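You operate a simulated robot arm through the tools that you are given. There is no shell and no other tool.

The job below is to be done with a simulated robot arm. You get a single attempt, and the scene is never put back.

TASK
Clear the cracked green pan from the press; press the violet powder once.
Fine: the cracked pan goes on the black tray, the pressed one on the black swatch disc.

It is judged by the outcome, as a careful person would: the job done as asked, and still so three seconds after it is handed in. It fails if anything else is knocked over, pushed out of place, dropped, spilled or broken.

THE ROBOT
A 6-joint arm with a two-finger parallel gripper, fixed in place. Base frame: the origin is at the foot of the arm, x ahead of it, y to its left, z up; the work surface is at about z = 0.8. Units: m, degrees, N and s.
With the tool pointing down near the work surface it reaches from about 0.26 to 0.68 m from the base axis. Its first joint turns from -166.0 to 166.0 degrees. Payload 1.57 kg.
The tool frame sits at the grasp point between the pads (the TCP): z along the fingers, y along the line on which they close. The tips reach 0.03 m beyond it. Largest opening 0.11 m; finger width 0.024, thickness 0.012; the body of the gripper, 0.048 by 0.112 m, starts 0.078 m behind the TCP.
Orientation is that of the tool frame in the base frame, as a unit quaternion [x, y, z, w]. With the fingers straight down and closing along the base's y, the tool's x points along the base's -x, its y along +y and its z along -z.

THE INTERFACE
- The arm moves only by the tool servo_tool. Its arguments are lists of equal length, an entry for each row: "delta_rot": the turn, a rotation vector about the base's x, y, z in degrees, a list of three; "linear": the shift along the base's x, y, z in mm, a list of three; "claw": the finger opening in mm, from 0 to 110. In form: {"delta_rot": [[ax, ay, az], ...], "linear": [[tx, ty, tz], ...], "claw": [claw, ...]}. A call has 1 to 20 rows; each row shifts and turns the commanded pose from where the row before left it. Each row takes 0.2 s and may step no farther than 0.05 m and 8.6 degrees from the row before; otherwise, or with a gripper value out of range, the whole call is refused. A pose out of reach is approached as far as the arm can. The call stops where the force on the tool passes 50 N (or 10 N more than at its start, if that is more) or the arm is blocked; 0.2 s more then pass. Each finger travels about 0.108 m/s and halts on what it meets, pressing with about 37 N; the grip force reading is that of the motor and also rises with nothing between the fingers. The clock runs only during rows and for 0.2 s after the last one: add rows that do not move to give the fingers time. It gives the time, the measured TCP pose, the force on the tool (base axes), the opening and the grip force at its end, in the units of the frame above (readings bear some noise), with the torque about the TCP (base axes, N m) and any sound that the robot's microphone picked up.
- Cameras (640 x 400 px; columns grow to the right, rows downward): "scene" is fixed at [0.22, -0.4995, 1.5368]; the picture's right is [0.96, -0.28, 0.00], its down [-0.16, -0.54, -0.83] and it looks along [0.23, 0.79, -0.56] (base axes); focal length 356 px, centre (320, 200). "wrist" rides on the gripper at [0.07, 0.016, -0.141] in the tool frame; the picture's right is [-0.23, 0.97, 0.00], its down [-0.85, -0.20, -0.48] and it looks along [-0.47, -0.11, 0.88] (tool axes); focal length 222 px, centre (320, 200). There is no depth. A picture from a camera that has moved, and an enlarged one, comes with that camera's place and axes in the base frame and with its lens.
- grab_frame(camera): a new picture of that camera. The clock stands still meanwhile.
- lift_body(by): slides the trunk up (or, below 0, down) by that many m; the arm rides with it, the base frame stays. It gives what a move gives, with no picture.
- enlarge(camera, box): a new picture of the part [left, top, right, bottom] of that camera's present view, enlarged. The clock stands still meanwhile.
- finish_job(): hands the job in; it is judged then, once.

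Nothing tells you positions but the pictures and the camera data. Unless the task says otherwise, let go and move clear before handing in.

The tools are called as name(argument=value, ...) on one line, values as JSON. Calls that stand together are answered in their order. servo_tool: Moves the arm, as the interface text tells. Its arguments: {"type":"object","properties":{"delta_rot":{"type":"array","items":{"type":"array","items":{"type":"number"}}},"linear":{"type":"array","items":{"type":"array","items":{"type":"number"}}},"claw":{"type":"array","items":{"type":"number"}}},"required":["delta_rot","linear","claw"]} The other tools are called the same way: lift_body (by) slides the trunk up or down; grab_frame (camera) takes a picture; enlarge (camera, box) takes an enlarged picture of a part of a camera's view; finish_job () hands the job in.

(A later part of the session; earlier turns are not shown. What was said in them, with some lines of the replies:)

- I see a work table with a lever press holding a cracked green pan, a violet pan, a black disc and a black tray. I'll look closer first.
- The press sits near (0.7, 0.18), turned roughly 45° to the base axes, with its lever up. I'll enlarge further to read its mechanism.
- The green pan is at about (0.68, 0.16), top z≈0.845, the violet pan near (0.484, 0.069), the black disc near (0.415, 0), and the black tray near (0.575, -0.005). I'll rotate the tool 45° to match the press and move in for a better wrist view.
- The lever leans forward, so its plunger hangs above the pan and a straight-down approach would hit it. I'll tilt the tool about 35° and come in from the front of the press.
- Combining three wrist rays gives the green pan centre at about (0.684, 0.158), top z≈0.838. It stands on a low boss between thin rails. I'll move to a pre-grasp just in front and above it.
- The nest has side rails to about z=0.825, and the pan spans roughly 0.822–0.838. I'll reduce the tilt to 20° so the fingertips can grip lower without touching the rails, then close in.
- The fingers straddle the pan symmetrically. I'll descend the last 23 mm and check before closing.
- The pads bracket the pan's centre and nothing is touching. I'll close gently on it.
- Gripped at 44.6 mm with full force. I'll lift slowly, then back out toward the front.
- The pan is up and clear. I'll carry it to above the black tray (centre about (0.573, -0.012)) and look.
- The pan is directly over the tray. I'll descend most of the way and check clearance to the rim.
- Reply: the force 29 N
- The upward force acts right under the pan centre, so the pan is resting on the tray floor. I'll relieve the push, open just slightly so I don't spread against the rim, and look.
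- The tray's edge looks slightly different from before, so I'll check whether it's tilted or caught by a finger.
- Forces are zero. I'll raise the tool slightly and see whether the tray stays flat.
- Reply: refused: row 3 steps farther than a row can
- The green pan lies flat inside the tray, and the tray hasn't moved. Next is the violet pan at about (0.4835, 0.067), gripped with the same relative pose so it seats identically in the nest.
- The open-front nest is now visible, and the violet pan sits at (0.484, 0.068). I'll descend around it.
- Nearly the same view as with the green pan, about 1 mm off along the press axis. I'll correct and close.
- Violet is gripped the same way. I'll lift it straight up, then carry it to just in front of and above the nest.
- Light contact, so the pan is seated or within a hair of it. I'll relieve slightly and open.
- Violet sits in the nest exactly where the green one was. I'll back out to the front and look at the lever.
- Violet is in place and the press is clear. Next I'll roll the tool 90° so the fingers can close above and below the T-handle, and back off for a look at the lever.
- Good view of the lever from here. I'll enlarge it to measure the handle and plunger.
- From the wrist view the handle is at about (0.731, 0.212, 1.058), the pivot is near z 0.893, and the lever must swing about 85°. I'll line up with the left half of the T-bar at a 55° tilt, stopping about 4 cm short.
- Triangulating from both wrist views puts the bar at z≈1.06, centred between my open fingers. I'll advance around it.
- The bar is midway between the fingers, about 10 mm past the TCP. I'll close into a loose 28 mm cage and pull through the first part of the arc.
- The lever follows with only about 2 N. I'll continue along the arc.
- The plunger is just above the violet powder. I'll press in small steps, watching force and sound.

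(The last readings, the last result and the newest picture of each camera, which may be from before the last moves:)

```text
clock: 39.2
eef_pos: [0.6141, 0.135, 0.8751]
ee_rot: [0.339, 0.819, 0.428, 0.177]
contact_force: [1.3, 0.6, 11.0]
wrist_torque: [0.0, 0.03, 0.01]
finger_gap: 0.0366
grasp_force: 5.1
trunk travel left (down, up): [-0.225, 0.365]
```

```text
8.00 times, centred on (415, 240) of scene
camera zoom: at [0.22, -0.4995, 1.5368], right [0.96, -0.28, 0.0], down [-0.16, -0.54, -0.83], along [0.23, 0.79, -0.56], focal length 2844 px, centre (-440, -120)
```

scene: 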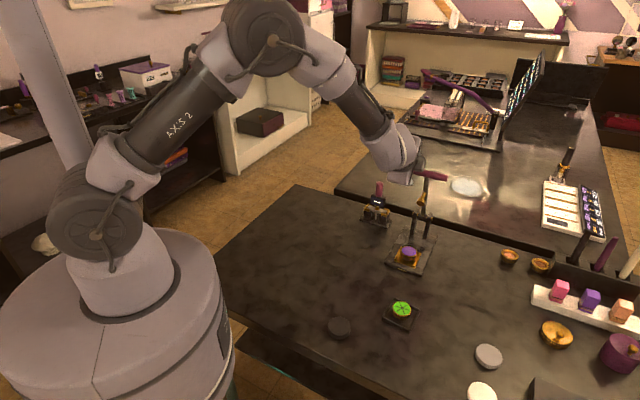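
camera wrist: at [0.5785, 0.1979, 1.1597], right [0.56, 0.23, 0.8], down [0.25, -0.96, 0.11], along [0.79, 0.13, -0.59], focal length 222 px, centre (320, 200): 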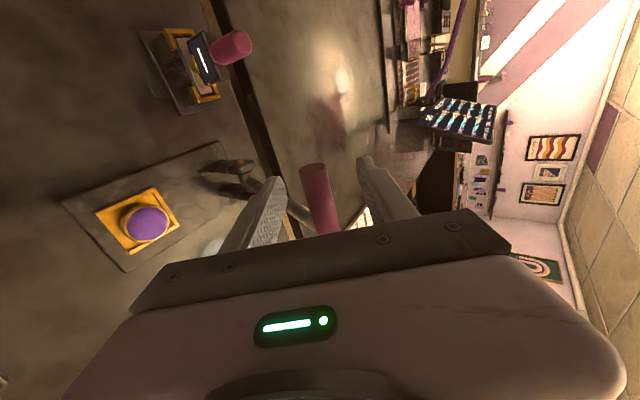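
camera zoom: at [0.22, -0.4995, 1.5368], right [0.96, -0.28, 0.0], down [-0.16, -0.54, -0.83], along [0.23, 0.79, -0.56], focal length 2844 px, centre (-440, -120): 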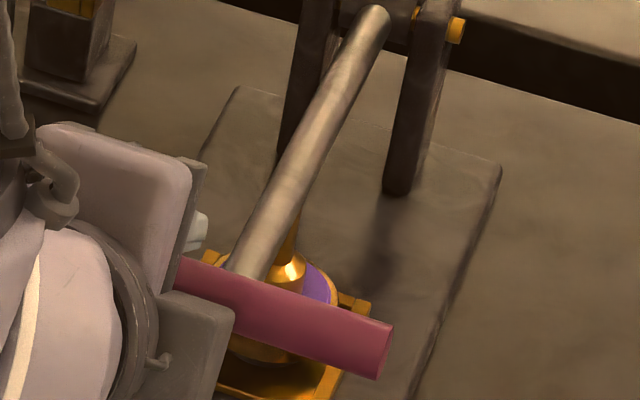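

The plunger has met the powder (11 N), and the fingers are spreading a bit. I'll tighten on the bar so the push is stiffer, then continue down.

servo_tool(delta_rot=[[0, 0, 0], [0, 0, 0], [0, 0, 0]], linear=[[0, 0, 0], [0, 0, 0], [0, 0, 0]], claw=[24, 20, 16])

enlarge(camera="scene", box=[395, 215, 435, 265])

enlarge(camera="wrist", box=[160, 60, 420, 240])

```text
clock: 40.0
eef_pos: [0.6151, 0.1346, 0.876]
ee_rot: [0.338, 0.819, 0.427, 0.178]
contact_force: [7.5, 8.0, 18.6]
wrist_torque: [-0.25, 0.08, -0.18]
finger_gap: 0.0346
grasp_force: 10.4
trunk travel left (down, up): [-0.225, 0.365]
```

```text
8.00 times, centred on (415, 240) of scene
camera zoom: at [0.22, -0.4995, 1.5368], right [0.96, -0.28, 0.0], down [-0.16, -0.54, -0.83], along [0.23, 0.79, -0.56], focal length 2844 px, centre (-440, -120)
```

zoom: 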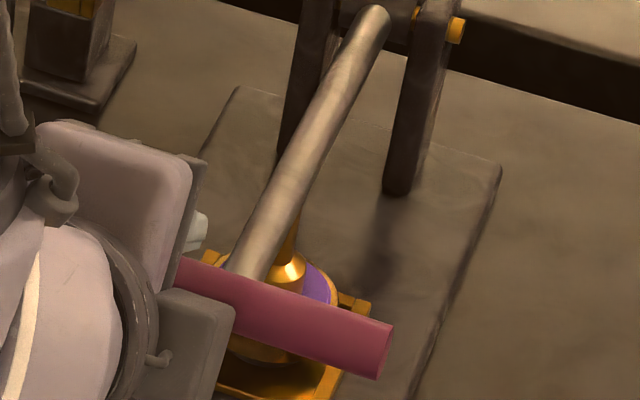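

```text
2.22 times, centred on (290, 150) of wrist
camera zoom: at [0.4901, 0.1091, 0.9698], right [0.55, 0.23, 0.8], down [0.25, -0.96, 0.11], along [0.8, 0.14, -0.59], focal length 494 px, centre (387, 311)
```

zoom: 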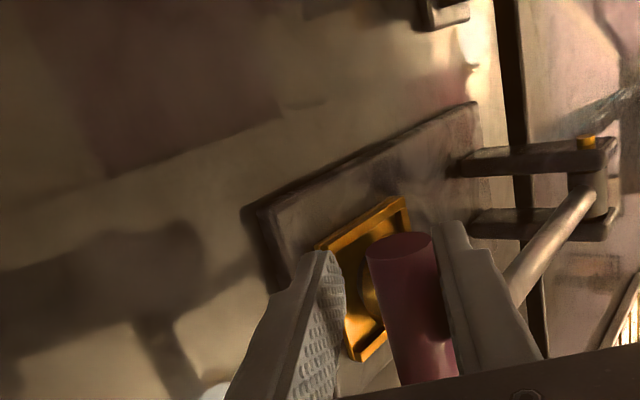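

servo_tool(delta_rot=[[0, 0, 0], [0, 0, 0], [0, 0, 0]], linear=[[0, 0, -2], [0, 0, -2], [0, 0, 0]], claw=[14, 10, 8])

enlarge(camera="scene", box=[395, 215, 435, 265])

enlarge(camera="wrist", box=[160, 60, 420, 240])

```text
clock: 40.8
eef_pos: [0.6139, 0.1363, 0.8737]
ee_rot: [0.338, 0.819, 0.428, 0.178]
contact_force: [8.7, 13.0, 31.9]
wrist_torque: [-0.47, 0.09, -0.38]
finger_gap: 0.0393
grasp_force: 17.6
trunk travel left (down, up): [-0.225, 0.365]
```

```text
8.00 times, centred on (415, 240) of scene
camera zoom: at [0.22, -0.4995, 1.5368], right [0.96, -0.28, 0.0], down [-0.16, -0.54, -0.83], along [0.23, 0.79, -0.56], focal length 2844 px, centre (-440, -120)
```

zoom: 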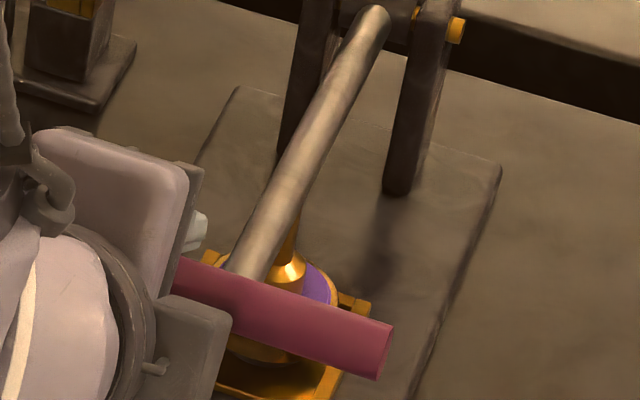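

```text
2.22 times, centred on (290, 150) of wrist
camera zoom: at [0.4896, 0.1093, 0.9667], right [0.55, 0.23, 0.8], down [0.25, -0.96, 0.11], along [0.8, 0.14, -0.59], focal length 494 px, centre (387, 311)
```

zoom: 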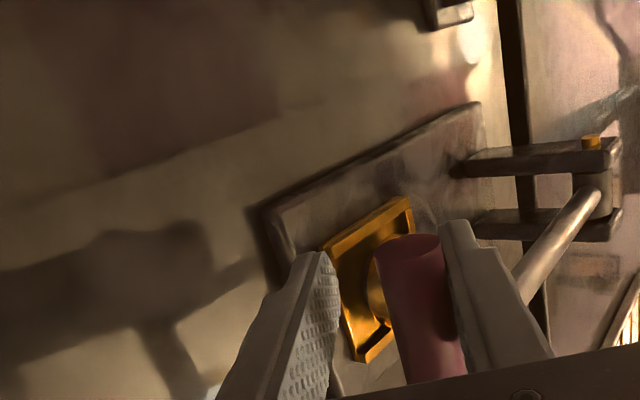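

Force is about 35 N on the bar and the lever is bottomed on the powder. One slightly firmer push with a short dwell.

servo_tool(delta_rot=[[0, 0, 0], [0, 0, 0], [0, 0, 0], [0, 0, 0]], linear=[[0, 0, -1.5], [0, 0, -1], [0, 0, 0], [0, 0, 0]], claw=[4, 2, 0, 0])

enlarge(camera="scene", box=[395, 215, 435, 265])

enlarge(camera="scene", box=[350, 160, 470, 290])

```text
clock: 41.6
eef_pos: [0.6195, 0.1401, 0.8806]
ee_rot: [0.334, 0.815, 0.435, 0.185]
contact_force: [15.8, 36.0, 57.2]
wrist_torque: [-0.73, 0.73, -0.33]
finger_gap: 0.0196
grasp_force: 33.6
trunk travel left (down, up): [-0.225, 0.365]
stopped in row 4: the force on the tool passed its limit at 55 N (the readings are from after the stop); the commanded pose is now the measured one
```

```text
8.00 times, centred on (415, 240) of scene
camera zoom: at [0.22, -0.4995, 1.5368], right [0.96, -0.28, 0.0], down [-0.16, -0.54, -0.83], along [0.23, 0.79, -0.56], focal length 2844 px, centre (-440, -120)
```

zoom: 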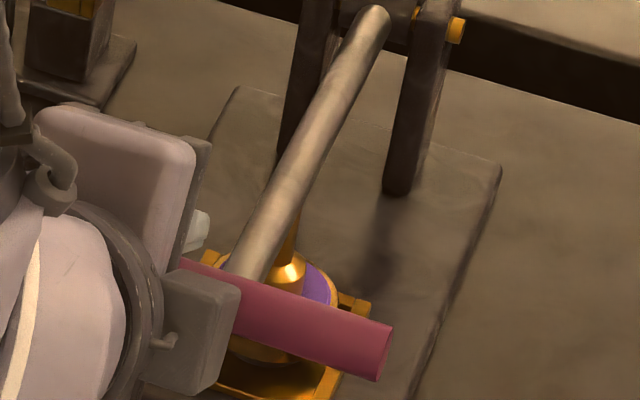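

```text
3.08 times, centred on (410, 225) of scene
camera zoom: at [0.22, -0.4995, 1.5368], right [0.96, -0.28, 0.0], down [-0.16, -0.54, -0.83], along [0.23, 0.79, -0.56], focal length 1094 px, centre (43, 123)
```

zoom: 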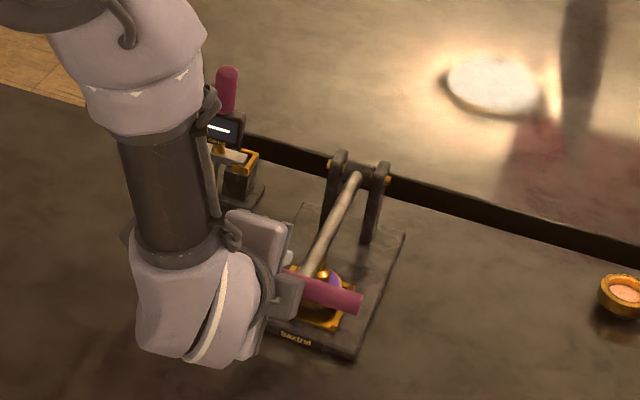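

The bar is now firmly gripped and the press was made with a clear peak of over 55 N. I'll relax the grip back to a loose cage and look at the state before raising the lever.

servo_tool(delta_rot=[[0, 0, 0], [0, 0, 0], [0, 0, 0]], linear=[[0, 0, 0], [0, 0, 0], [0, 0, 0]], claw=[24, 28, 28])

enlarge(camera="scene", box=[395, 215, 435, 265])

enlarge(camera="wrist", box=[160, 60, 420, 240])

```text
clock: 42.4
eef_pos: [0.6171, 0.1366, 0.8715]
ee_rot: [0.338, 0.818, 0.43, 0.179]
contact_force: [5.6, 5.5, 12.6]
wrist_torque: [-0.16, 0.13, -0.09]
finger_gap: 0.0406
grasp_force: 6.5
trunk travel left (down, up): [-0.225, 0.365]
```

```text
8.00 times, centred on (415, 240) of scene
camera zoom: at [0.22, -0.4995, 1.5368], right [0.96, -0.28, 0.0], down [-0.16, -0.54, -0.83], along [0.23, 0.79, -0.56], focal length 2844 px, centre (-440, -120)
```

zoom: 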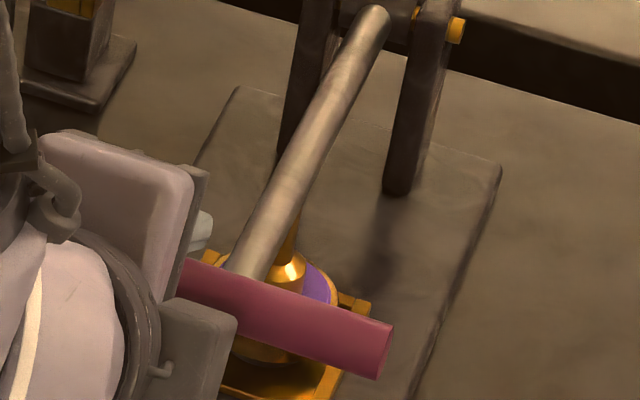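

```text
2.22 times, centred on (290, 150) of wrist
camera zoom: at [0.4916, 0.1094, 0.9646], right [0.55, 0.23, 0.8], down [0.25, -0.96, 0.11], along [0.8, 0.14, -0.59], focal length 494 px, centre (387, 311)
```

zoom: 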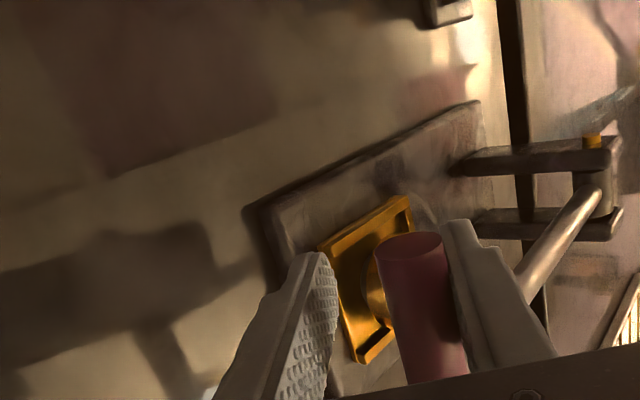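

I'll raise the tool a little with the loose cage and see whether the lever returns on its own.

servo_tool(delta_rot=[[0, 0, 0], [0, 0, 0], [0, 0, 0], [0, 0, 0]], linear=[[-0.5, -0.5, 8], [-0.5, -0.5, 10], [0, 0, 12], [0, 0, 0]], claw=[28, 28, 28, 28])

enlarge(camera="scene", box=[380, 200, 450, 280])

enlarge(camera="wrist", box=[160, 60, 420, 240])

```text
clock: 43.4
eef_pos: [0.6162, 0.134, 0.9029]
ee_rot: [0.338, 0.818, 0.429, 0.178]
contact_force: [1.8, 2.6, 2.1]
wrist_torque: [-0.02, 0.07, 0.01]
finger_gap: 0.0314
grasp_force: 1.4
trunk travel left (down, up): [-0.225, 0.365]
```

```text
5.00 times, centred on (415, 240) of scene
camera zoom: at [0.22, -0.4995, 1.5368], right [0.96, -0.28, 0.0], down [-0.16, -0.54, -0.83], along [0.23, 0.79, -0.56], focal length 1777 px, centre (-155, 0)
```

zoom: 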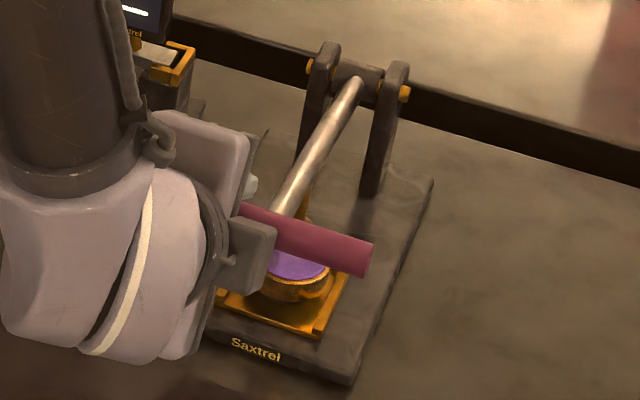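

```text
2.22 times, centred on (290, 150) of wrist
camera zoom: at [0.4913, 0.1083, 0.9949], right [0.55, 0.23, 0.8], down [0.25, -0.96, 0.11], along [0.8, 0.14, -0.59], focal length 494 px, centre (387, 311)
```

zoom: 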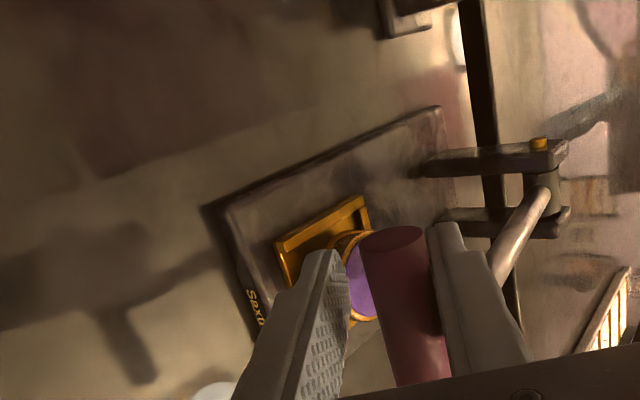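

The lever is sprung and follows my upper finger up. I'll guide it gently back along the arc to its rest position.

servo_tool(delta_rot=[[0, 0, 0], [0, 0, 0], [0, 0, 0], [0, 0, 0], [0, 0, 0], [0, 0, 0], [0, 0, 0], [0, 0, 0], [0, 0, 0], [0, 0, 0], [0, 0, 0], [0, 0, 0], [0, 0, 0], [0, 0, 0]], linear=[[-0.5, 0.5, 11], [0, 1.3, 14.9], [1.3, 2.3, 14.8], [2.2, 3.2, 14.4], [3.6, 4.1, 13.9], [4.9, 4.9, 13.4], [5.7, 5.7, 12.7], [6.5, 6.5, 12.0], [7.2, 7.2, 11.1], [7.8, 7.8, 10.2], [8.5, 8.5, 9.2], [9.0, 9.0, 8.1], [9.5, 9.5, 7.0], [0, 0, 0]], claw=[28, 28, 28, 28, 28, 28, 28, 28, 28, 28, 28, 28, 28, 28])

enlarge(camera="scene", box=[370, 140, 470, 270])

enlarge(camera="wrist", box=[200, 100, 420, 240])

```text
clock: 46.4
eef_pos: [0.6809, 0.2053, 1.0543]
ee_rot: [0.339, 0.817, 0.43, 0.179]
contact_force: [1.1, 0.5, 1.2]
wrist_torque: [-0.01, 0.02, -0.02]
finger_gap: 0.0286
grasp_force: 0.4
trunk travel left (down, up): [-0.225, 0.365]
```

```text
3.08 times, centred on (420, 205) of scene
camera zoom: at [0.22, -0.4995, 1.5368], right [0.96, -0.28, 0.0], down [-0.16, -0.54, -0.83], along [0.23, 0.79, -0.56], focal length 1094 px, centre (12, 185)
```

zoom: 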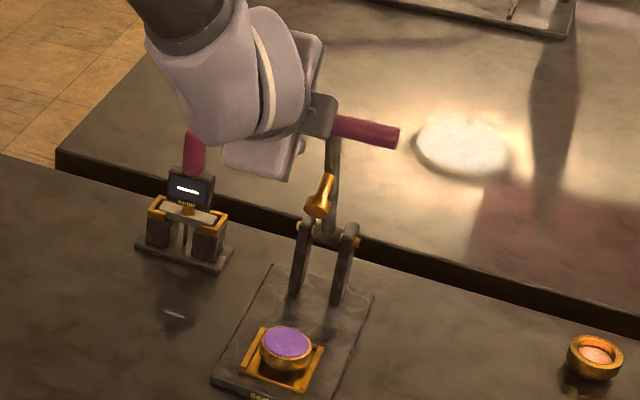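

```text
2.86 times, centred on (310, 170) of wrist
camera zoom: at [0.5568, 0.1787, 1.1478], right [0.55, 0.23, 0.8], down [0.25, -0.96, 0.11], along [0.8, 0.14, -0.59], focal length 635 px, centre (349, 286)
```

zoom: 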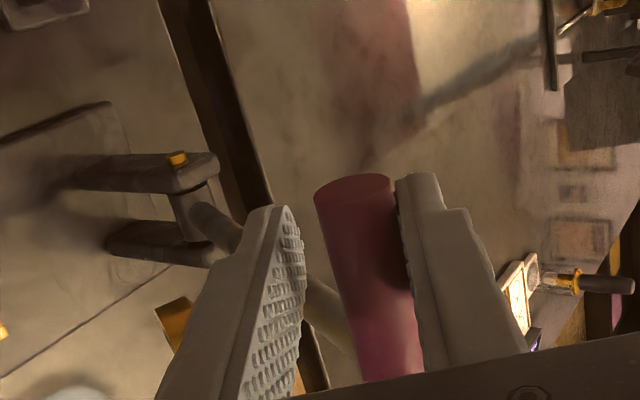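

servo_tool(delta_rot=[[0, 0, 0], [0, 0, 0], [0, 0, 0], [0, 0, 0]], linear=[[9.8, 9.0, 5.8], [9.5, 8.5, 4.5], [0, 0, 0], [0, 0, 0]], claw=[28, 28, 40, 50])

enlarge(camera="scene", box=[370, 140, 470, 270])

enlarge(camera="wrist", box=[200, 100, 420, 240])

enlarge(camera="scene", box=[385, 235, 435, 275])

```text
clock: 47.4
eef_pos: [0.7002, 0.2234, 1.0651]
ee_rot: [0.339, 0.818, 0.43, 0.179]
contact_force: [-0.9, 0.8, -0.1]
wrist_torque: [0.01, -0.03, 0.05]
finger_gap: 0.0498
grasp_force: 0.0
trunk travel left (down, up): [-0.225, 0.365]
```

```text
3.08 times, centred on (420, 205) of scene
camera zoom: at [0.22, -0.4995, 1.5368], right [0.96, -0.28, 0.0], down [-0.16, -0.54, -0.83], along [0.23, 0.79, -0.56], focal length 1094 px, centre (12, 185)
```

zoom: 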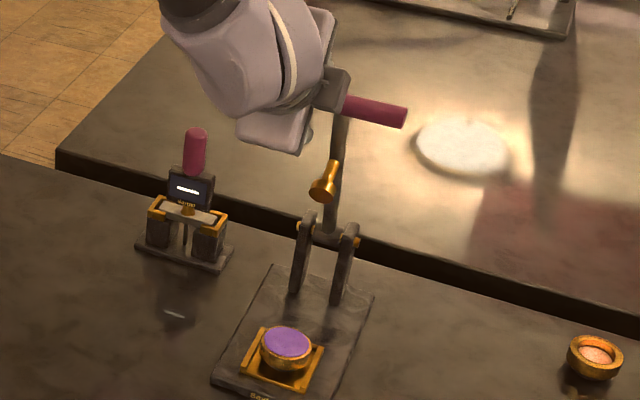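

```text
2.86 times, centred on (310, 170) of wrist
camera zoom: at [0.576, 0.1963, 1.1577], right [0.55, 0.23, 0.8], down [0.25, -0.96, 0.11], along [0.8, 0.14, -0.59], focal length 635 px, centre (349, 286)
```

zoom: 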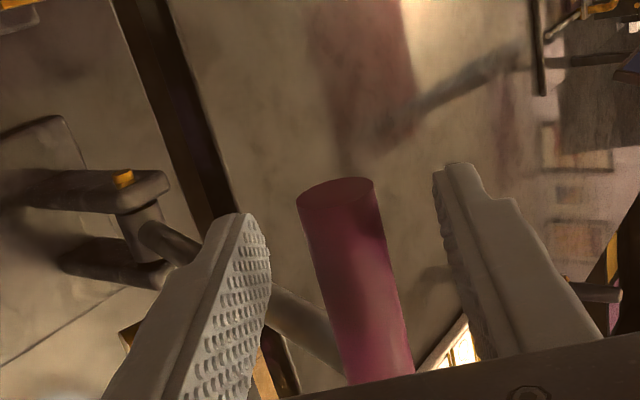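

```text
10.00 times, centred on (410, 255) of scene
camera zoom: at [0.22, -0.4995, 1.5368], right [0.96, -0.28, 0.0], down [-0.16, -0.54, -0.83], along [0.23, 0.79, -0.56], focal length 3555 px, centre (-580, -350)
```

zoom: 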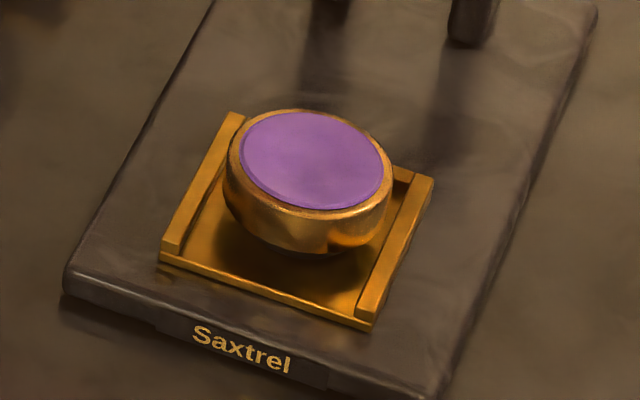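

The powder is now flat, recessed below the gold rim, and the lever is back up. I'll back off the handle and return to the earlier pan-grasp orientation.

servo_tool(delta_rot=[[0, 0, 0], [0, 0, 0], [0, 0, 0], [-4.95, 4.95, 0], [-4.95, 4.95, 0], [-4.95, 4.95, 0], [-4.95, 4.95, 0], [-4.95, 4.95, 0], [-1.978, -1.978, 7.69], [-1.978, -1.978, 7.69], [-1.978, -1.978, 7.69], [-1.978, -1.978, 7.69], [-1.978, -1.978, 7.69], [-1.978, -1.978, 7.69], [-1.978, -1.978, 7.69], [-1.978, -1.978, 7.69], [-1.978, -1.978, 7.69], [-1.978, -1.978, 7.69], [-1.978, -1.978, 7.69], [0, 0, 0]], linear=[[-17, -17, 17], [-20, -20, 18], [-20, -20, 18], [-8, -15, -2], [-8, -15, -2], [-8, -15, -2], [-8, -15, -2], [-8, -15, -2], [0, 0, -10], [0, 0, -10], [0, 0, -10], [0, 0, -10], [0, 0, -10], [0, 0, -10], [0, 0, -10], [0, 0, -10], [0, 0, -10], [0, 0, -10], [0, 0, -10], [0, 0, 0]], claw=[60, 60, 60, 60, 60, 60, 60, 60, 60, 60, 60, 60, 60, 70, 70, 70, 70, 70, 70, 70])

grab_frame(camera="wrist")

grab_frame(camera="scene")

```text
clock: 51.6
eef_pos: [0.6042, 0.0911, 0.9978]
ee_rot: [-0.379, 0.909, 0.07, 0.159]
contact_force: [0.0, -0.3, 0.4]
wrist_torque: [0.0, 0.01, -0.01]
finger_gap: 0.07
grasp_force: 0.1
trunk travel left (down, up): [-0.225, 0.365]
```

```text
taken
camera wrist: at [0.513, 0.0203, 1.1058], right [-0.54, 0.84, 0.08], down [0.59, 0.31, 0.74], along [0.59, 0.45, -0.67], focal length 222 px, centre (320, 200)
```

wrist: 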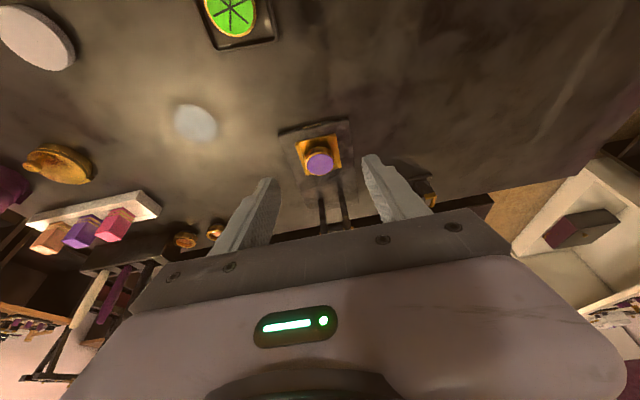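

```text
taken
```

scene: 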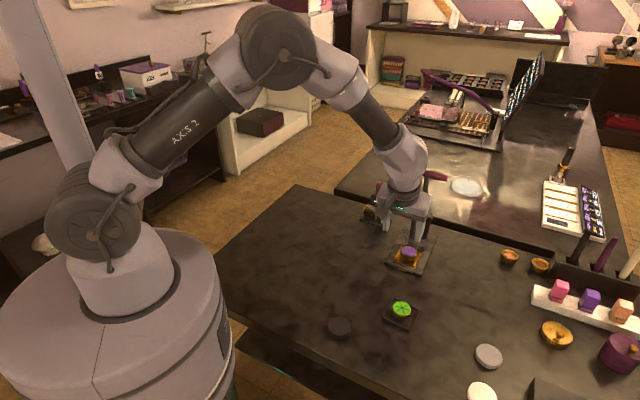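

servo_tool(delta_rot=[[0, 0, 0], [0, 0, 0], [0, 0, 0], [0, 0, 0], [0, 0, 0]], linear=[[14, 11.6, -29], [14, 11.6, -29], [14, 11.6, -29], [14, 11.5, -29], [0, 0, 0]], claw=[70, 70, 70, 70, 70])

enlarge(camera="wrist", box=[220, 100, 420, 240])

```text
clock: 52.8
eef_pos: [0.6599, 0.1371, 0.8815]
ee_rot: [-0.378, 0.909, 0.07, 0.16]
contact_force: [0.2, -0.2, -0.1]
wrist_torque: [0.0, 0.01, -0.02]
finger_gap: 0.0701
grasp_force: 0.0
trunk travel left (down, up): [-0.225, 0.365]
```

```text
2.86 times, centred on (320, 170) of wrist
camera zoom: at [0.5694, 0.0667, 0.9898], right [-0.54, 0.84, 0.08], down [0.59, 0.31, 0.74], along [0.59, 0.45, -0.67], focal length 635 px, centre (320, 286)
```

zoom: 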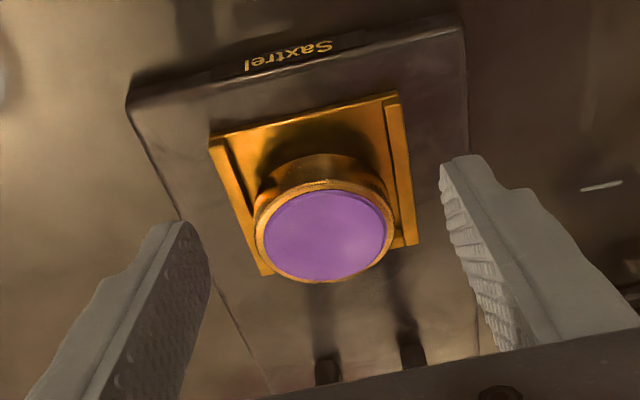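

servo_tool(delta_rot=[[0, 0, 0], [0, 0, 0], [0, 0, 0]], linear=[[8, 7, -11.5], [8, 7, -11.2], [0, 0, 0]], claw=[70, 70, 70])

enlarge(camera="wrist", box=[220, 100, 420, 240])

```text
clock: 53.6
eef_pos: [0.6757, 0.1513, 0.8594]
ee_rot: [-0.378, 0.909, 0.07, 0.159]
contact_force: [0.4, -1.0, -0.3]
wrist_torque: [0.0, 0.0, -0.01]
finger_gap: 0.0699
grasp_force: 0.0
trunk travel left (down, up): [-0.225, 0.365]
```

```text
2.86 times, centred on (320, 170) of wrist
camera zoom: at [0.5849, 0.081, 0.9673], right [-0.54, 0.84, 0.08], down [0.6, 0.31, 0.74], along [0.59, 0.45, -0.67], focal length 635 px, centre (320, 286)
```

zoom: 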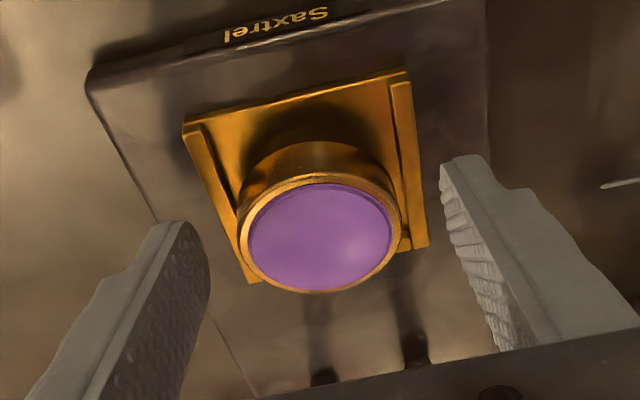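

servo_tool(delta_rot=[[0, 0, 0], [0, 0, 0], [0, 0, 0], [0, 0, 0], [0, 0, 0]], linear=[[0, -1.3, 0], [0, 0, 0], [0, 0, 0], [0, 0, 0], [0, 0, 0]], claw=[65, 55, 48, 40, 38])

enlarge(camera="wrist", box=[220, 100, 420, 240])

```text
clock: 54.8
eef_pos: [0.6752, 0.1509, 0.8583]
ee_rot: [-0.378, 0.909, 0.07, 0.16]
contact_force: [0.6, -0.7, -0.1]
wrist_torque: [0.02, 0.02, 0.0]
finger_gap: 0.0442
grasp_force: 37.2
trunk travel left (down, up): [-0.225, 0.365]
```

```text
2.86 times, centred on (320, 170) of wrist
camera zoom: at [0.5848, 0.0797, 0.9672], right [-0.54, 0.84, 0.08], down [0.59, 0.31, 0.74], along [0.59, 0.45, -0.67], focal length 635 px, centre (320, 286)
```

zoom: 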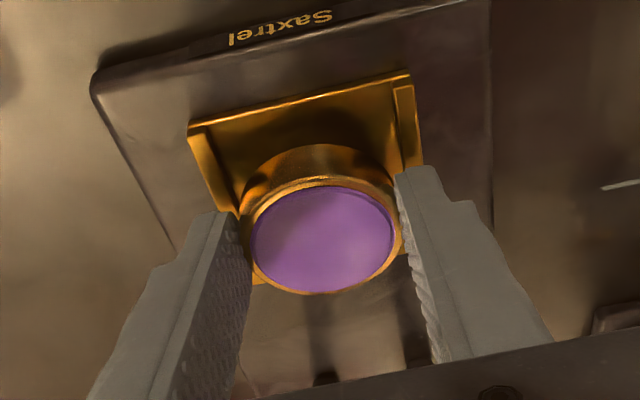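

servo_tool(delta_rot=[[0, 0, 0], [0, 0, 0], [0, 0, 0], [0, 0, 0], [0, 0, 0], [0, 0, 0], [0, 0, 0], [0, 0, 0], [0, 0, 0], [0, 0, 0], [0, 0, 0], [0, 0, 0], [0, 0, 0]], linear=[[0, 0, 5], [0, 0, 7], [-8, -8, 9], [-14, -14, 12], [-29, -15.5, 2.4], [-29, -15.5, 2.4], [-29, -15.5, 2.4], [-29, -15.5, 2.4], [-29, -15.5, 2.4], [-29, -15.5, 2.4], [-29, -15.5, 0], [-29, -15.5, 0], [0, 0, 0]], claw=[38, 38, 38, 38, 38, 38, 38, 38, 38, 38, 38, 38, 38])

grab_frame(camera="wrist")

enlarge(camera="wrist", box=[200, 60, 440, 240])

enlarge(camera="scene", box=[290, 250, 430, 360])

```text
clock: 57.6
eef_pos: [0.4213, 0.0028, 0.9072]
ee_rot: [-0.379, 0.909, 0.071, 0.16]
contact_force: [0.2, 0.3, -0.3]
wrist_torque: [-0.03, 0.02, -0.04]
finger_gap: 0.0442
grasp_force: 36.9
trunk travel left (down, up): [-0.225, 0.365]
```

```text
taken
camera wrist: at [0.3303, -0.0672, 1.0152], right [-0.54, 0.84, 0.08], down [0.6, 0.31, 0.74], along [0.59, 0.45, -0.67], focal length 222 px, centre (320, 200)
```

wrist: 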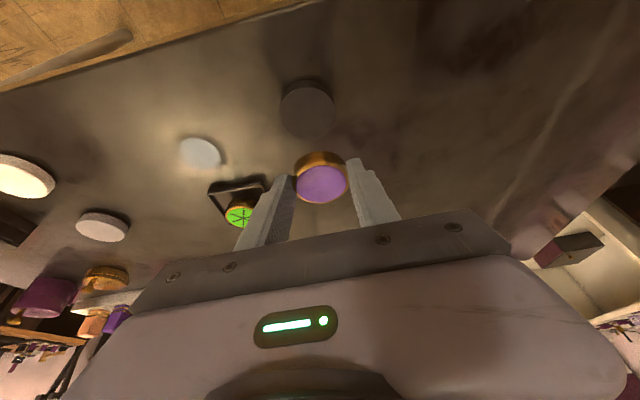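

```text
2.22 times, centred on (320, 150) of wrist
camera zoom: at [0.3303, -0.0672, 1.0152], right [-0.54, 0.84, 0.08], down [0.6, 0.31, 0.74], along [0.59, 0.45, -0.67], focal length 494 px, centre (320, 311)
```

zoom: 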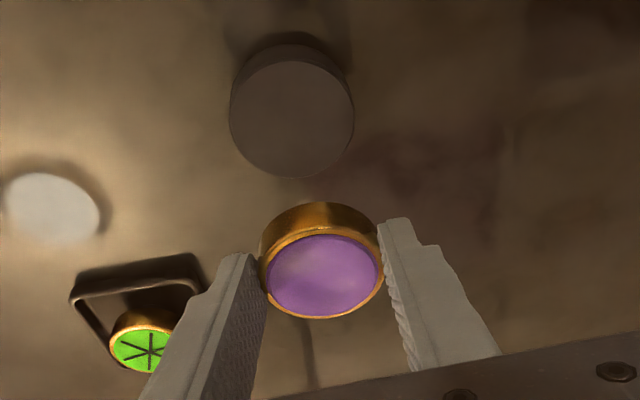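

```text
3.64 times, centred on (360, 305) of scene
camera zoom: at [0.22, -0.4995, 1.5368], right [0.96, -0.28, 0.0], down [-0.16, -0.54, -0.83], along [0.23, 0.79, -0.56], focal length 1293 px, centre (174, -182)
```

zoom: 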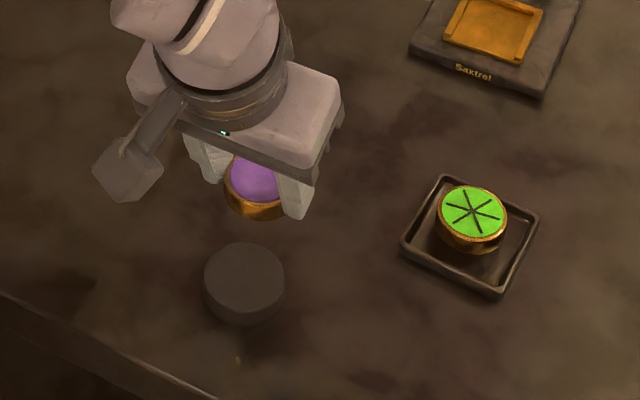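

I'll move over the disc and lower partway, then refine alignment from the close view.

servo_tool(delta_rot=[[0, 0, 0], [0, 0, 0], [0, 0, 0]], linear=[[-8, -8, -12], [-8, -8, -15], [0, 0, 0]], claw=[38, 38, 38])

enlarge(camera="wrist", box=[220, 80, 420, 220])

enlarge(camera="scene", box=[310, 285, 380, 345])

```text
clock: 58.4
eef_pos: [0.4171, -0.015, 0.8875]
ee_rot: [-0.378, 0.91, 0.073, 0.155]
contact_force: [-0.1, 0.6, 0.1]
wrist_torque: [0.01, -0.01, -0.03]
finger_gap: 0.0445
grasp_force: 36.6
out of reach, approached as far as the arm can: row 2
trunk travel left (down, up): [-0.225, 0.365]
```

```text
2.86 times, centred on (320, 150) of wrist
camera zoom: at [0.3271, -0.0862, 0.9965], right [-0.54, 0.84, 0.09], down [0.6, 0.31, 0.74], along [0.59, 0.45, -0.67], focal length 635 px, centre (320, 343)
```

zoom: 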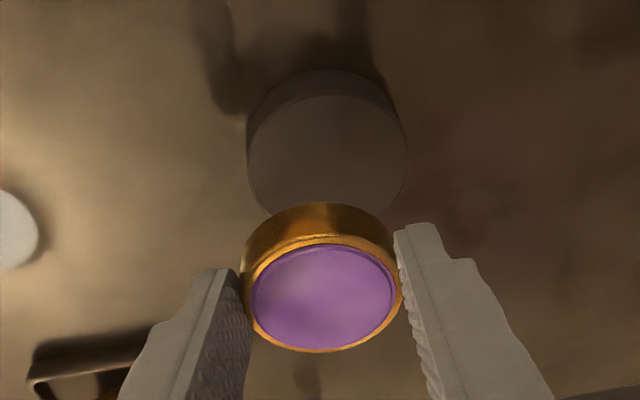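

```text
6.67 times, centred on (345, 315) of scene
camera zoom: at [0.22, -0.4995, 1.5368], right [0.96, -0.28, 0.0], down [-0.16, -0.54, -0.83], along [0.23, 0.79, -0.56], focal length 2370 px, centre (153, -567)
```

zoom: 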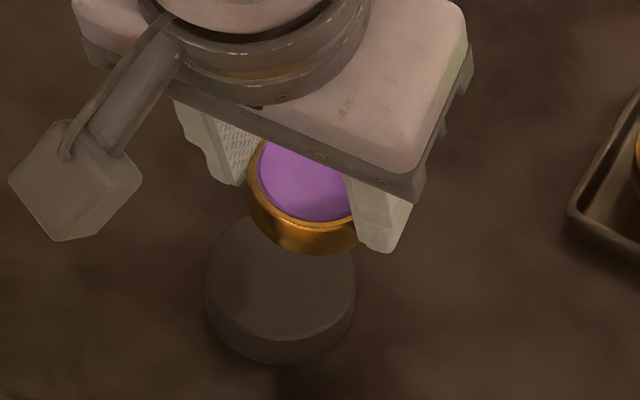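

This pose folds the arm too tightly near its base. I'll back up, yaw the tool about 60° around vertical (keeping the pan level) so the wrist sits farther from the base, and re-measure.

servo_tool(delta_rot=[[0, 0, 0], [0, 0, 8.5], [0, 0, 8.5], [0, 0, 8.5], [0, 0, 8.5], [0, 0, 8.5], [0, 0, 8.5], [0, 0, 8.5], [0, 0, 0]], linear=[[12, 10, 18], [2, -2, 0], [2, -2, 0], [2, -2, 0], [0, -2, 0], [0, -2, 0], [0, -2, 0], [0, -2, 0], [0, 0, 0]], claw=[38, 38, 38, 38, 38, 38, 38, 38, 38])

grab_frame(camera="wrist")

grab_frame(camera="scene")

```text
clock: 60.4
eef_pos: [0.4356, -0.0197, 0.9054]
ee_rot: [0.78, -0.601, -0.139, -0.104]
contact_force: [-0.3, -0.8, -0.2]
wrist_torque: [-0.01, 0.01, 0.01]
finger_gap: 0.0442
grasp_force: 37.2
trunk travel left (down, up): [-0.225, 0.365]
```

```text
taken
camera wrist: at [0.4499, -0.1335, 1.0139], right [-1.0, -0.04, 0.08], down [0.03, 0.67, 0.74], along [-0.09, 0.74, -0.67], focal length 222 px, centre (320, 200)
```

wrist: 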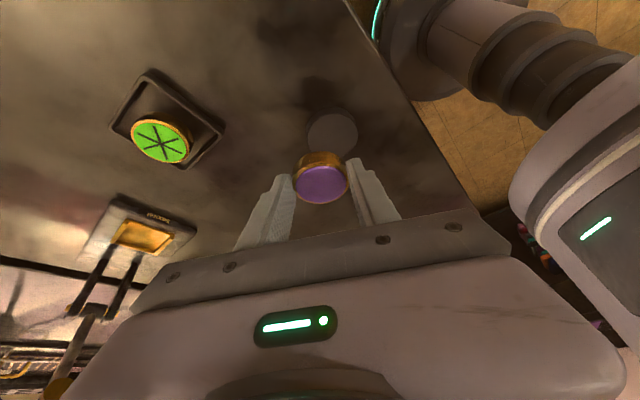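

```text
taken
```

scene: 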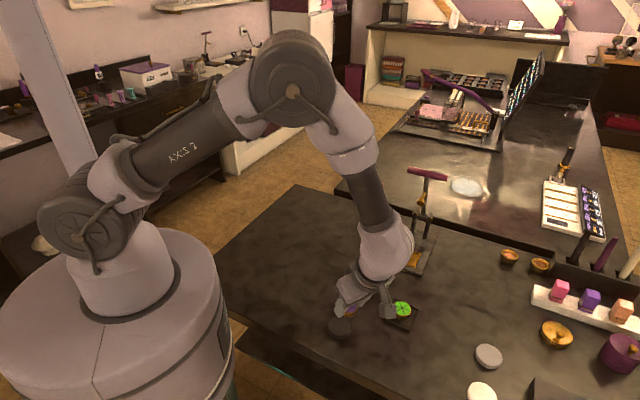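

enlarge(camera="wrist", box=[220, 80, 420, 220])

enlarge(camera="scene", box=[310, 270, 430, 350])

```text
2.86 times, centred on (320, 150) of wrist
camera zoom: at [0.4499, -0.1335, 1.0139], right [-1.0, -0.04, 0.08], down [0.03, 0.67, 0.74], along [-0.09, 0.74, -0.67], focal length 635 px, centre (320, 343)
```

zoom: 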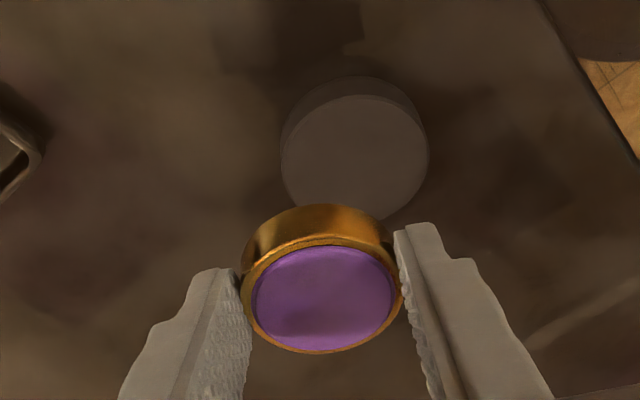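

```text
5.00 times, centred on (370, 310) of scene
camera zoom: at [0.22, -0.4995, 1.5368], right [0.96, -0.28, 0.0], down [-0.16, -0.54, -0.83], along [0.23, 0.79, -0.56], focal length 1777 px, centre (70, -350)
```

zoom: 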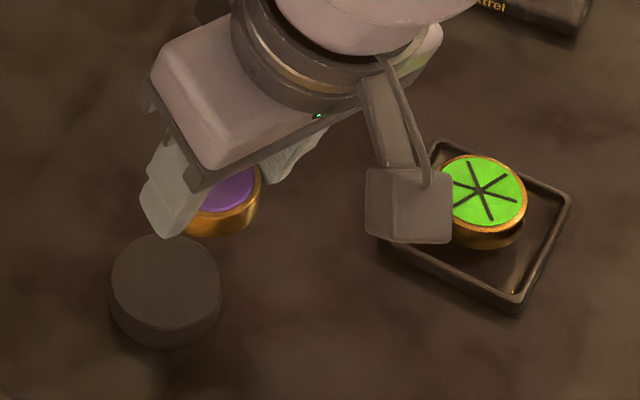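

The disc centre measures (0.414, -0.009) from both close views. I'll align the pan over it and lower to about 1.5 cm above.

servo_tool(delta_rot=[[0, 0, 0], [0, 0, 0], [0, 0, 0], [0, 0, 0]], linear=[[-10, 1.2, -5], [-9.3, 1, -10], [0, 0, -17], [0, 0, 0]], claw=[38, 38, 38, 38])

enlarge(camera="wrist", box=[220, 80, 420, 220])

enlarge(camera="scene", box=[310, 290, 380, 350])

```text
clock: 61.4
eef_pos: [0.4161, -0.0165, 0.8743]
ee_rot: [0.779, -0.601, -0.141, -0.105]
contact_force: [0.2, -0.5, -1.0]
wrist_torque: [0.01, 0.02, -0.04]
finger_gap: 0.0441
grasp_force: 37.3
trunk travel left (down, up): [-0.225, 0.365]
```

```text
2.86 times, centred on (320, 150) of wrist
camera zoom: at [0.4309, -0.1312, 0.9817], right [-1.0, -0.04, 0.08], down [0.03, 0.67, 0.74], along [-0.09, 0.74, -0.67], focal length 635 px, centre (320, 343)
```

zoom: 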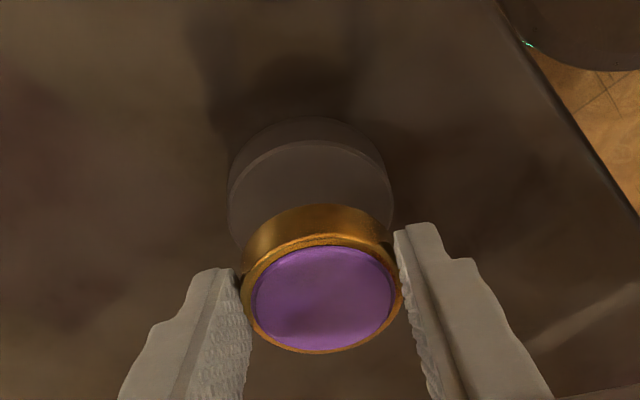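

```text
6.67 times, centred on (345, 320) of scene
camera zoom: at [0.22, -0.4995, 1.5368], right [0.96, -0.28, 0.0], down [-0.16, -0.54, -0.83], along [0.23, 0.79, -0.56], focal length 2370 px, centre (153, -600)
```

zoom: 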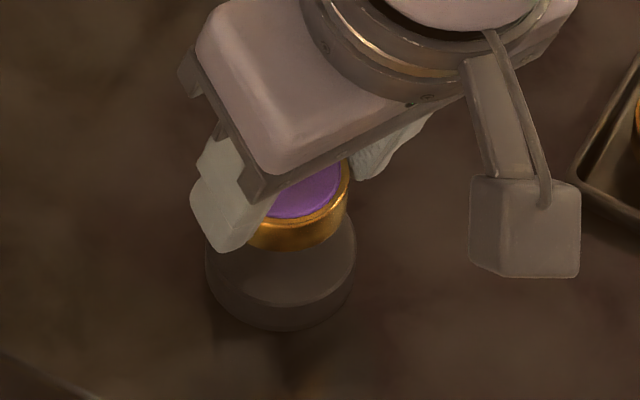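

Alignment is within a millimetre. I'll lower slowly to contact.

servo_tool(delta_rot=[[0, 0, 0], [0, 0, 0], [0, 0, 0]], linear=[[0, 0, -8], [0, 0, -8], [0, 0, 0]], claw=[38, 38, 38])

enlarge(camera="scene", box=[310, 290, 380, 350])

enlarge(camera="wrist", box=[220, 80, 420, 220])

```text
clock: 62.2
eef_pos: [0.4169, -0.0179, 0.8589]
ee_rot: [0.779, -0.602, -0.139, -0.105]
contact_force: [-0.7, -1.6, 23.0]
wrist_torque: [0.08, 0.1, 0.04]
finger_gap: 0.0446
grasp_force: 37.2
trunk travel left (down, up): [-0.225, 0.365]
```

```text
6.67 times, centred on (345, 320) of scene
camera zoom: at [0.22, -0.4995, 1.5368], right [0.96, -0.28, 0.0], down [-0.16, -0.54, -0.83], along [0.23, 0.79, -0.56], focal length 2370 px, centre (153, -600)
```

zoom: 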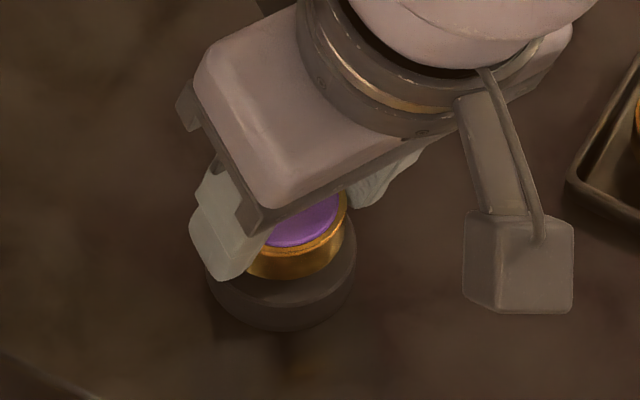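

```text
2.86 times, centred on (320, 150) of wrist
camera zoom: at [0.4302, -0.1316, 0.9669], right [-1.0, -0.04, 0.08], down [0.03, 0.67, 0.74], along [-0.09, 0.74, -0.67], focal length 635 px, centre (320, 343)
```

zoom: 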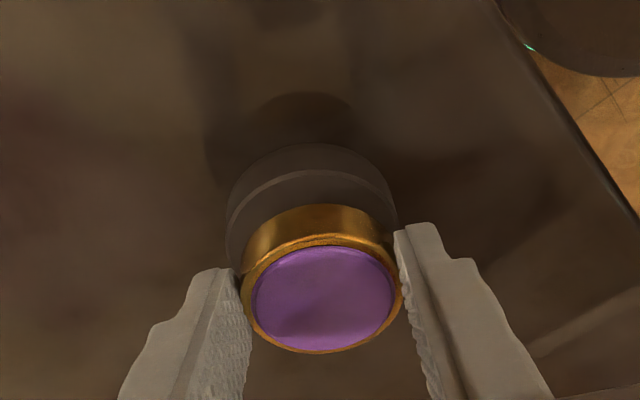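

The pan is resting on the disc. I'll relieve the load, open slowly and lift away.

servo_tool(delta_rot=[[0, 0, 0], [0, 0, 0], [0, 0, 0], [0, 0, 0]], linear=[[0, 0, 0.8], [0, 0, 0], [0, 0, 0], [0, 0, 0]], claw=[38, 46, 50, 56])

enlarge(camera="wrist", box=[220, 80, 420, 220])

enlarge(camera="scene", box=[310, 290, 380, 350])

```text
clock: 63.2
eef_pos: [0.4151, -0.0165, 0.8577]
ee_rot: [0.779, -0.602, -0.14, -0.104]
contact_force: [0.4, 0.0, -0.4]
wrist_torque: [-0.01, -0.01, 0.0]
finger_gap: 0.056
grasp_force: 0.0
trunk travel left (down, up): [-0.225, 0.365]
```

```text
2.86 times, centred on (320, 150) of wrist
camera zoom: at [0.4306, -0.1314, 0.9666], right [-1.0, -0.04, 0.08], down [0.04, 0.67, 0.74], along [-0.09, 0.74, -0.67], focal length 635 px, centre (320, 343)
```

zoom: 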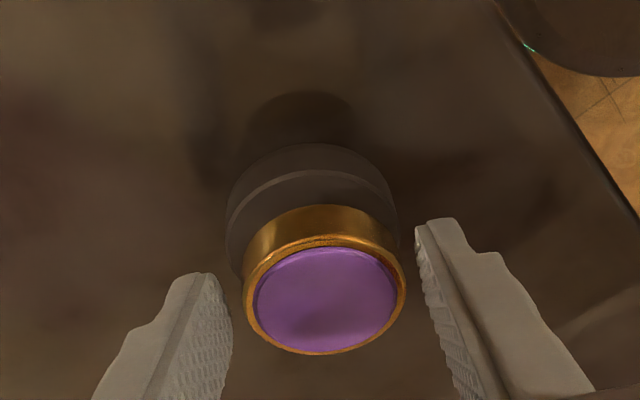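

```text
6.67 times, centred on (345, 320) of scene
camera zoom: at [0.22, -0.4995, 1.5368], right [0.96, -0.28, 0.0], down [-0.16, -0.54, -0.83], along [0.23, 0.79, -0.56], focal length 2370 px, centre (153, -600)
```

zoom: 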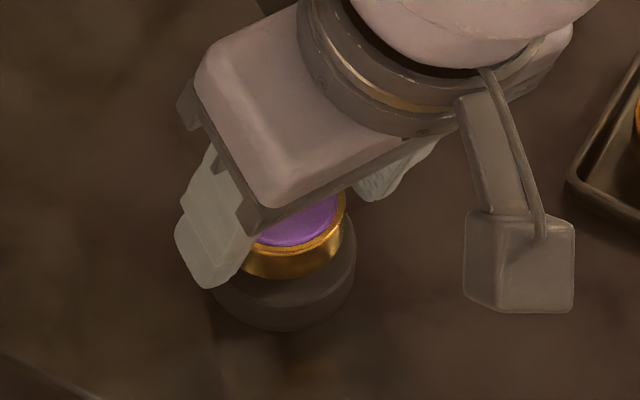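

Released and stable. I'll lift straight up with the fingers wider and check the final scene.

servo_tool(delta_rot=[[0, 0, 0], [0, 0, 0], [0, 0, 0], [0, 0, 0], [0, 0, 0], [0, 0, 0], [0, 0, 0], [0, 0, 0]], linear=[[0, 0, 8], [0, 0, 15], [0, 0, 25], [0, 0, 35], [0, 0, 40], [0, 0, 40], [0, 20, 40], [0, 0, 0]], claw=[62, 70, 80, 80, 80, 80, 80, 80])

grab_frame(camera="scene")

enlarge(camera="scene", box=[300, 220, 440, 350])

grab_frame(camera="wrist")

```text
clock: 65.0
eef_pos: [0.4162, 0.0032, 1.0621]
ee_rot: [0.78, -0.601, -0.141, -0.103]
contact_force: [1.1, -0.9, 0.2]
wrist_torque: [-0.01, -0.02, 0.01]
finger_gap: 0.08
grasp_force: 0.0
trunk travel left (down, up): [-0.225, 0.365]
```

```text
taken
```

scene: 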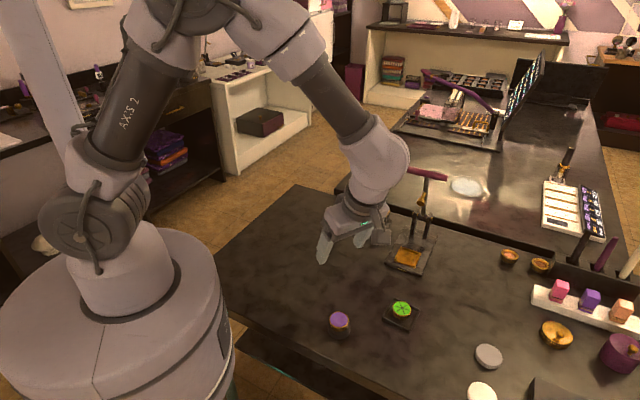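

```text
3.08 times, centred on (370, 285) of scene
camera zoom: at [0.22, -0.4995, 1.5368], right [0.96, -0.28, 0.0], down [-0.16, -0.54, -0.83], along [0.23, 0.79, -0.56], focal length 1094 px, centre (166, -62)
```

zoom: 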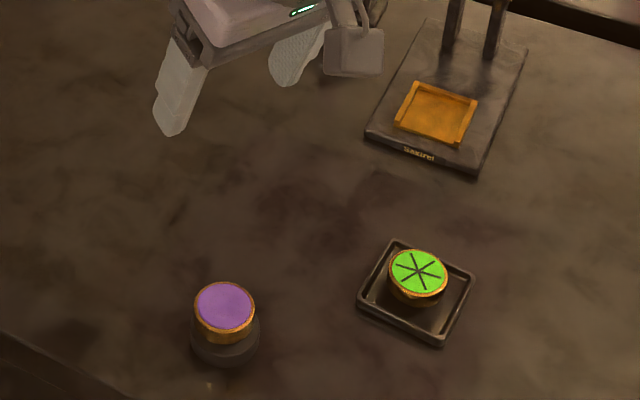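

```text
taken
camera wrist: at [0.4306, -0.1112, 1.17], right [-1.0, -0.04, 0.09], down [0.04, 0.67, 0.74], along [-0.09, 0.74, -0.67], focal length 222 px, centre (320, 200)
```

wrist: 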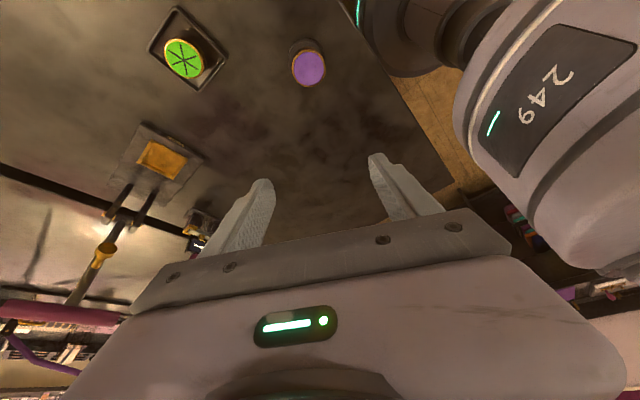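

Both pans are where they should be. One last close check of each and of the press before handing in.

enlarge(camera="scene", box=[315, 295, 425, 345])

enlarge(camera="scene", box=[350, 160, 460, 280])

```text
5.82 times, centred on (370, 320) of scene
camera zoom: at [0.22, -0.4995, 1.5368], right [0.96, -0.28, 0.0], down [-0.16, -0.54, -0.83], along [0.23, 0.79, -0.56], focal length 2068 px, centre (29, -498)
```

zoom: 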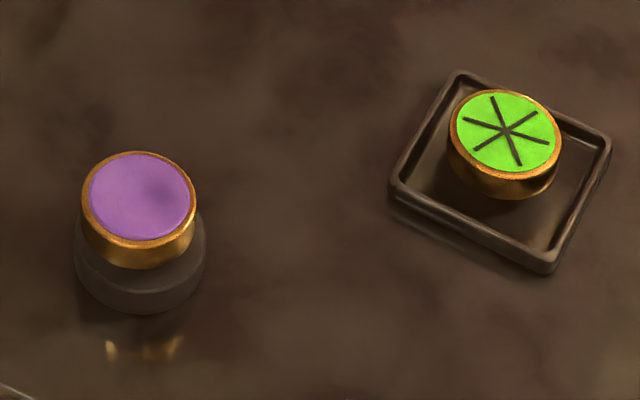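

```text
3.33 times, centred on (405, 220) of scene
camera zoom: at [0.22, -0.4995, 1.5368], right [0.96, -0.28, 0.0], down [-0.16, -0.54, -0.83], along [0.23, 0.79, -0.56], focal length 1185 px, centre (37, 133)
```

zoom: 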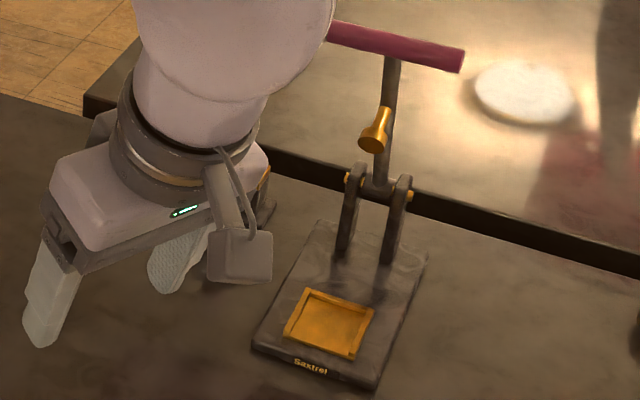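

The violet pan is pressed flat and centred on the black disc. The cracked green pan is in the black tray, the press is empty with its lever up, and the gripper is clear, so I'm handing in.

finish_job()

```text
The job is handed in.
```

I cleared the cracked green pan from the press and pressed the violet powder once. The job is handed in, but I haven't seen the verdict.

- **Green pan:** it lies flat inside the black tray, a little toward one side. The tray did not move.
- **Violet pan:** it sits close to centred on the black swatch disc. The powder now lies flat and slightly below the gold rim; before, it bulged above it.
- **The press:** I pulled the lever down once and pushed until the tool force passed its 55 N stop. I then guided the lever back up. The microphone reported no click, so I judged the press by the force and by how the powder looks.

I saw nothing else knocked over, shifted or spilled. The nest is empty, and the gripper is open and clear.
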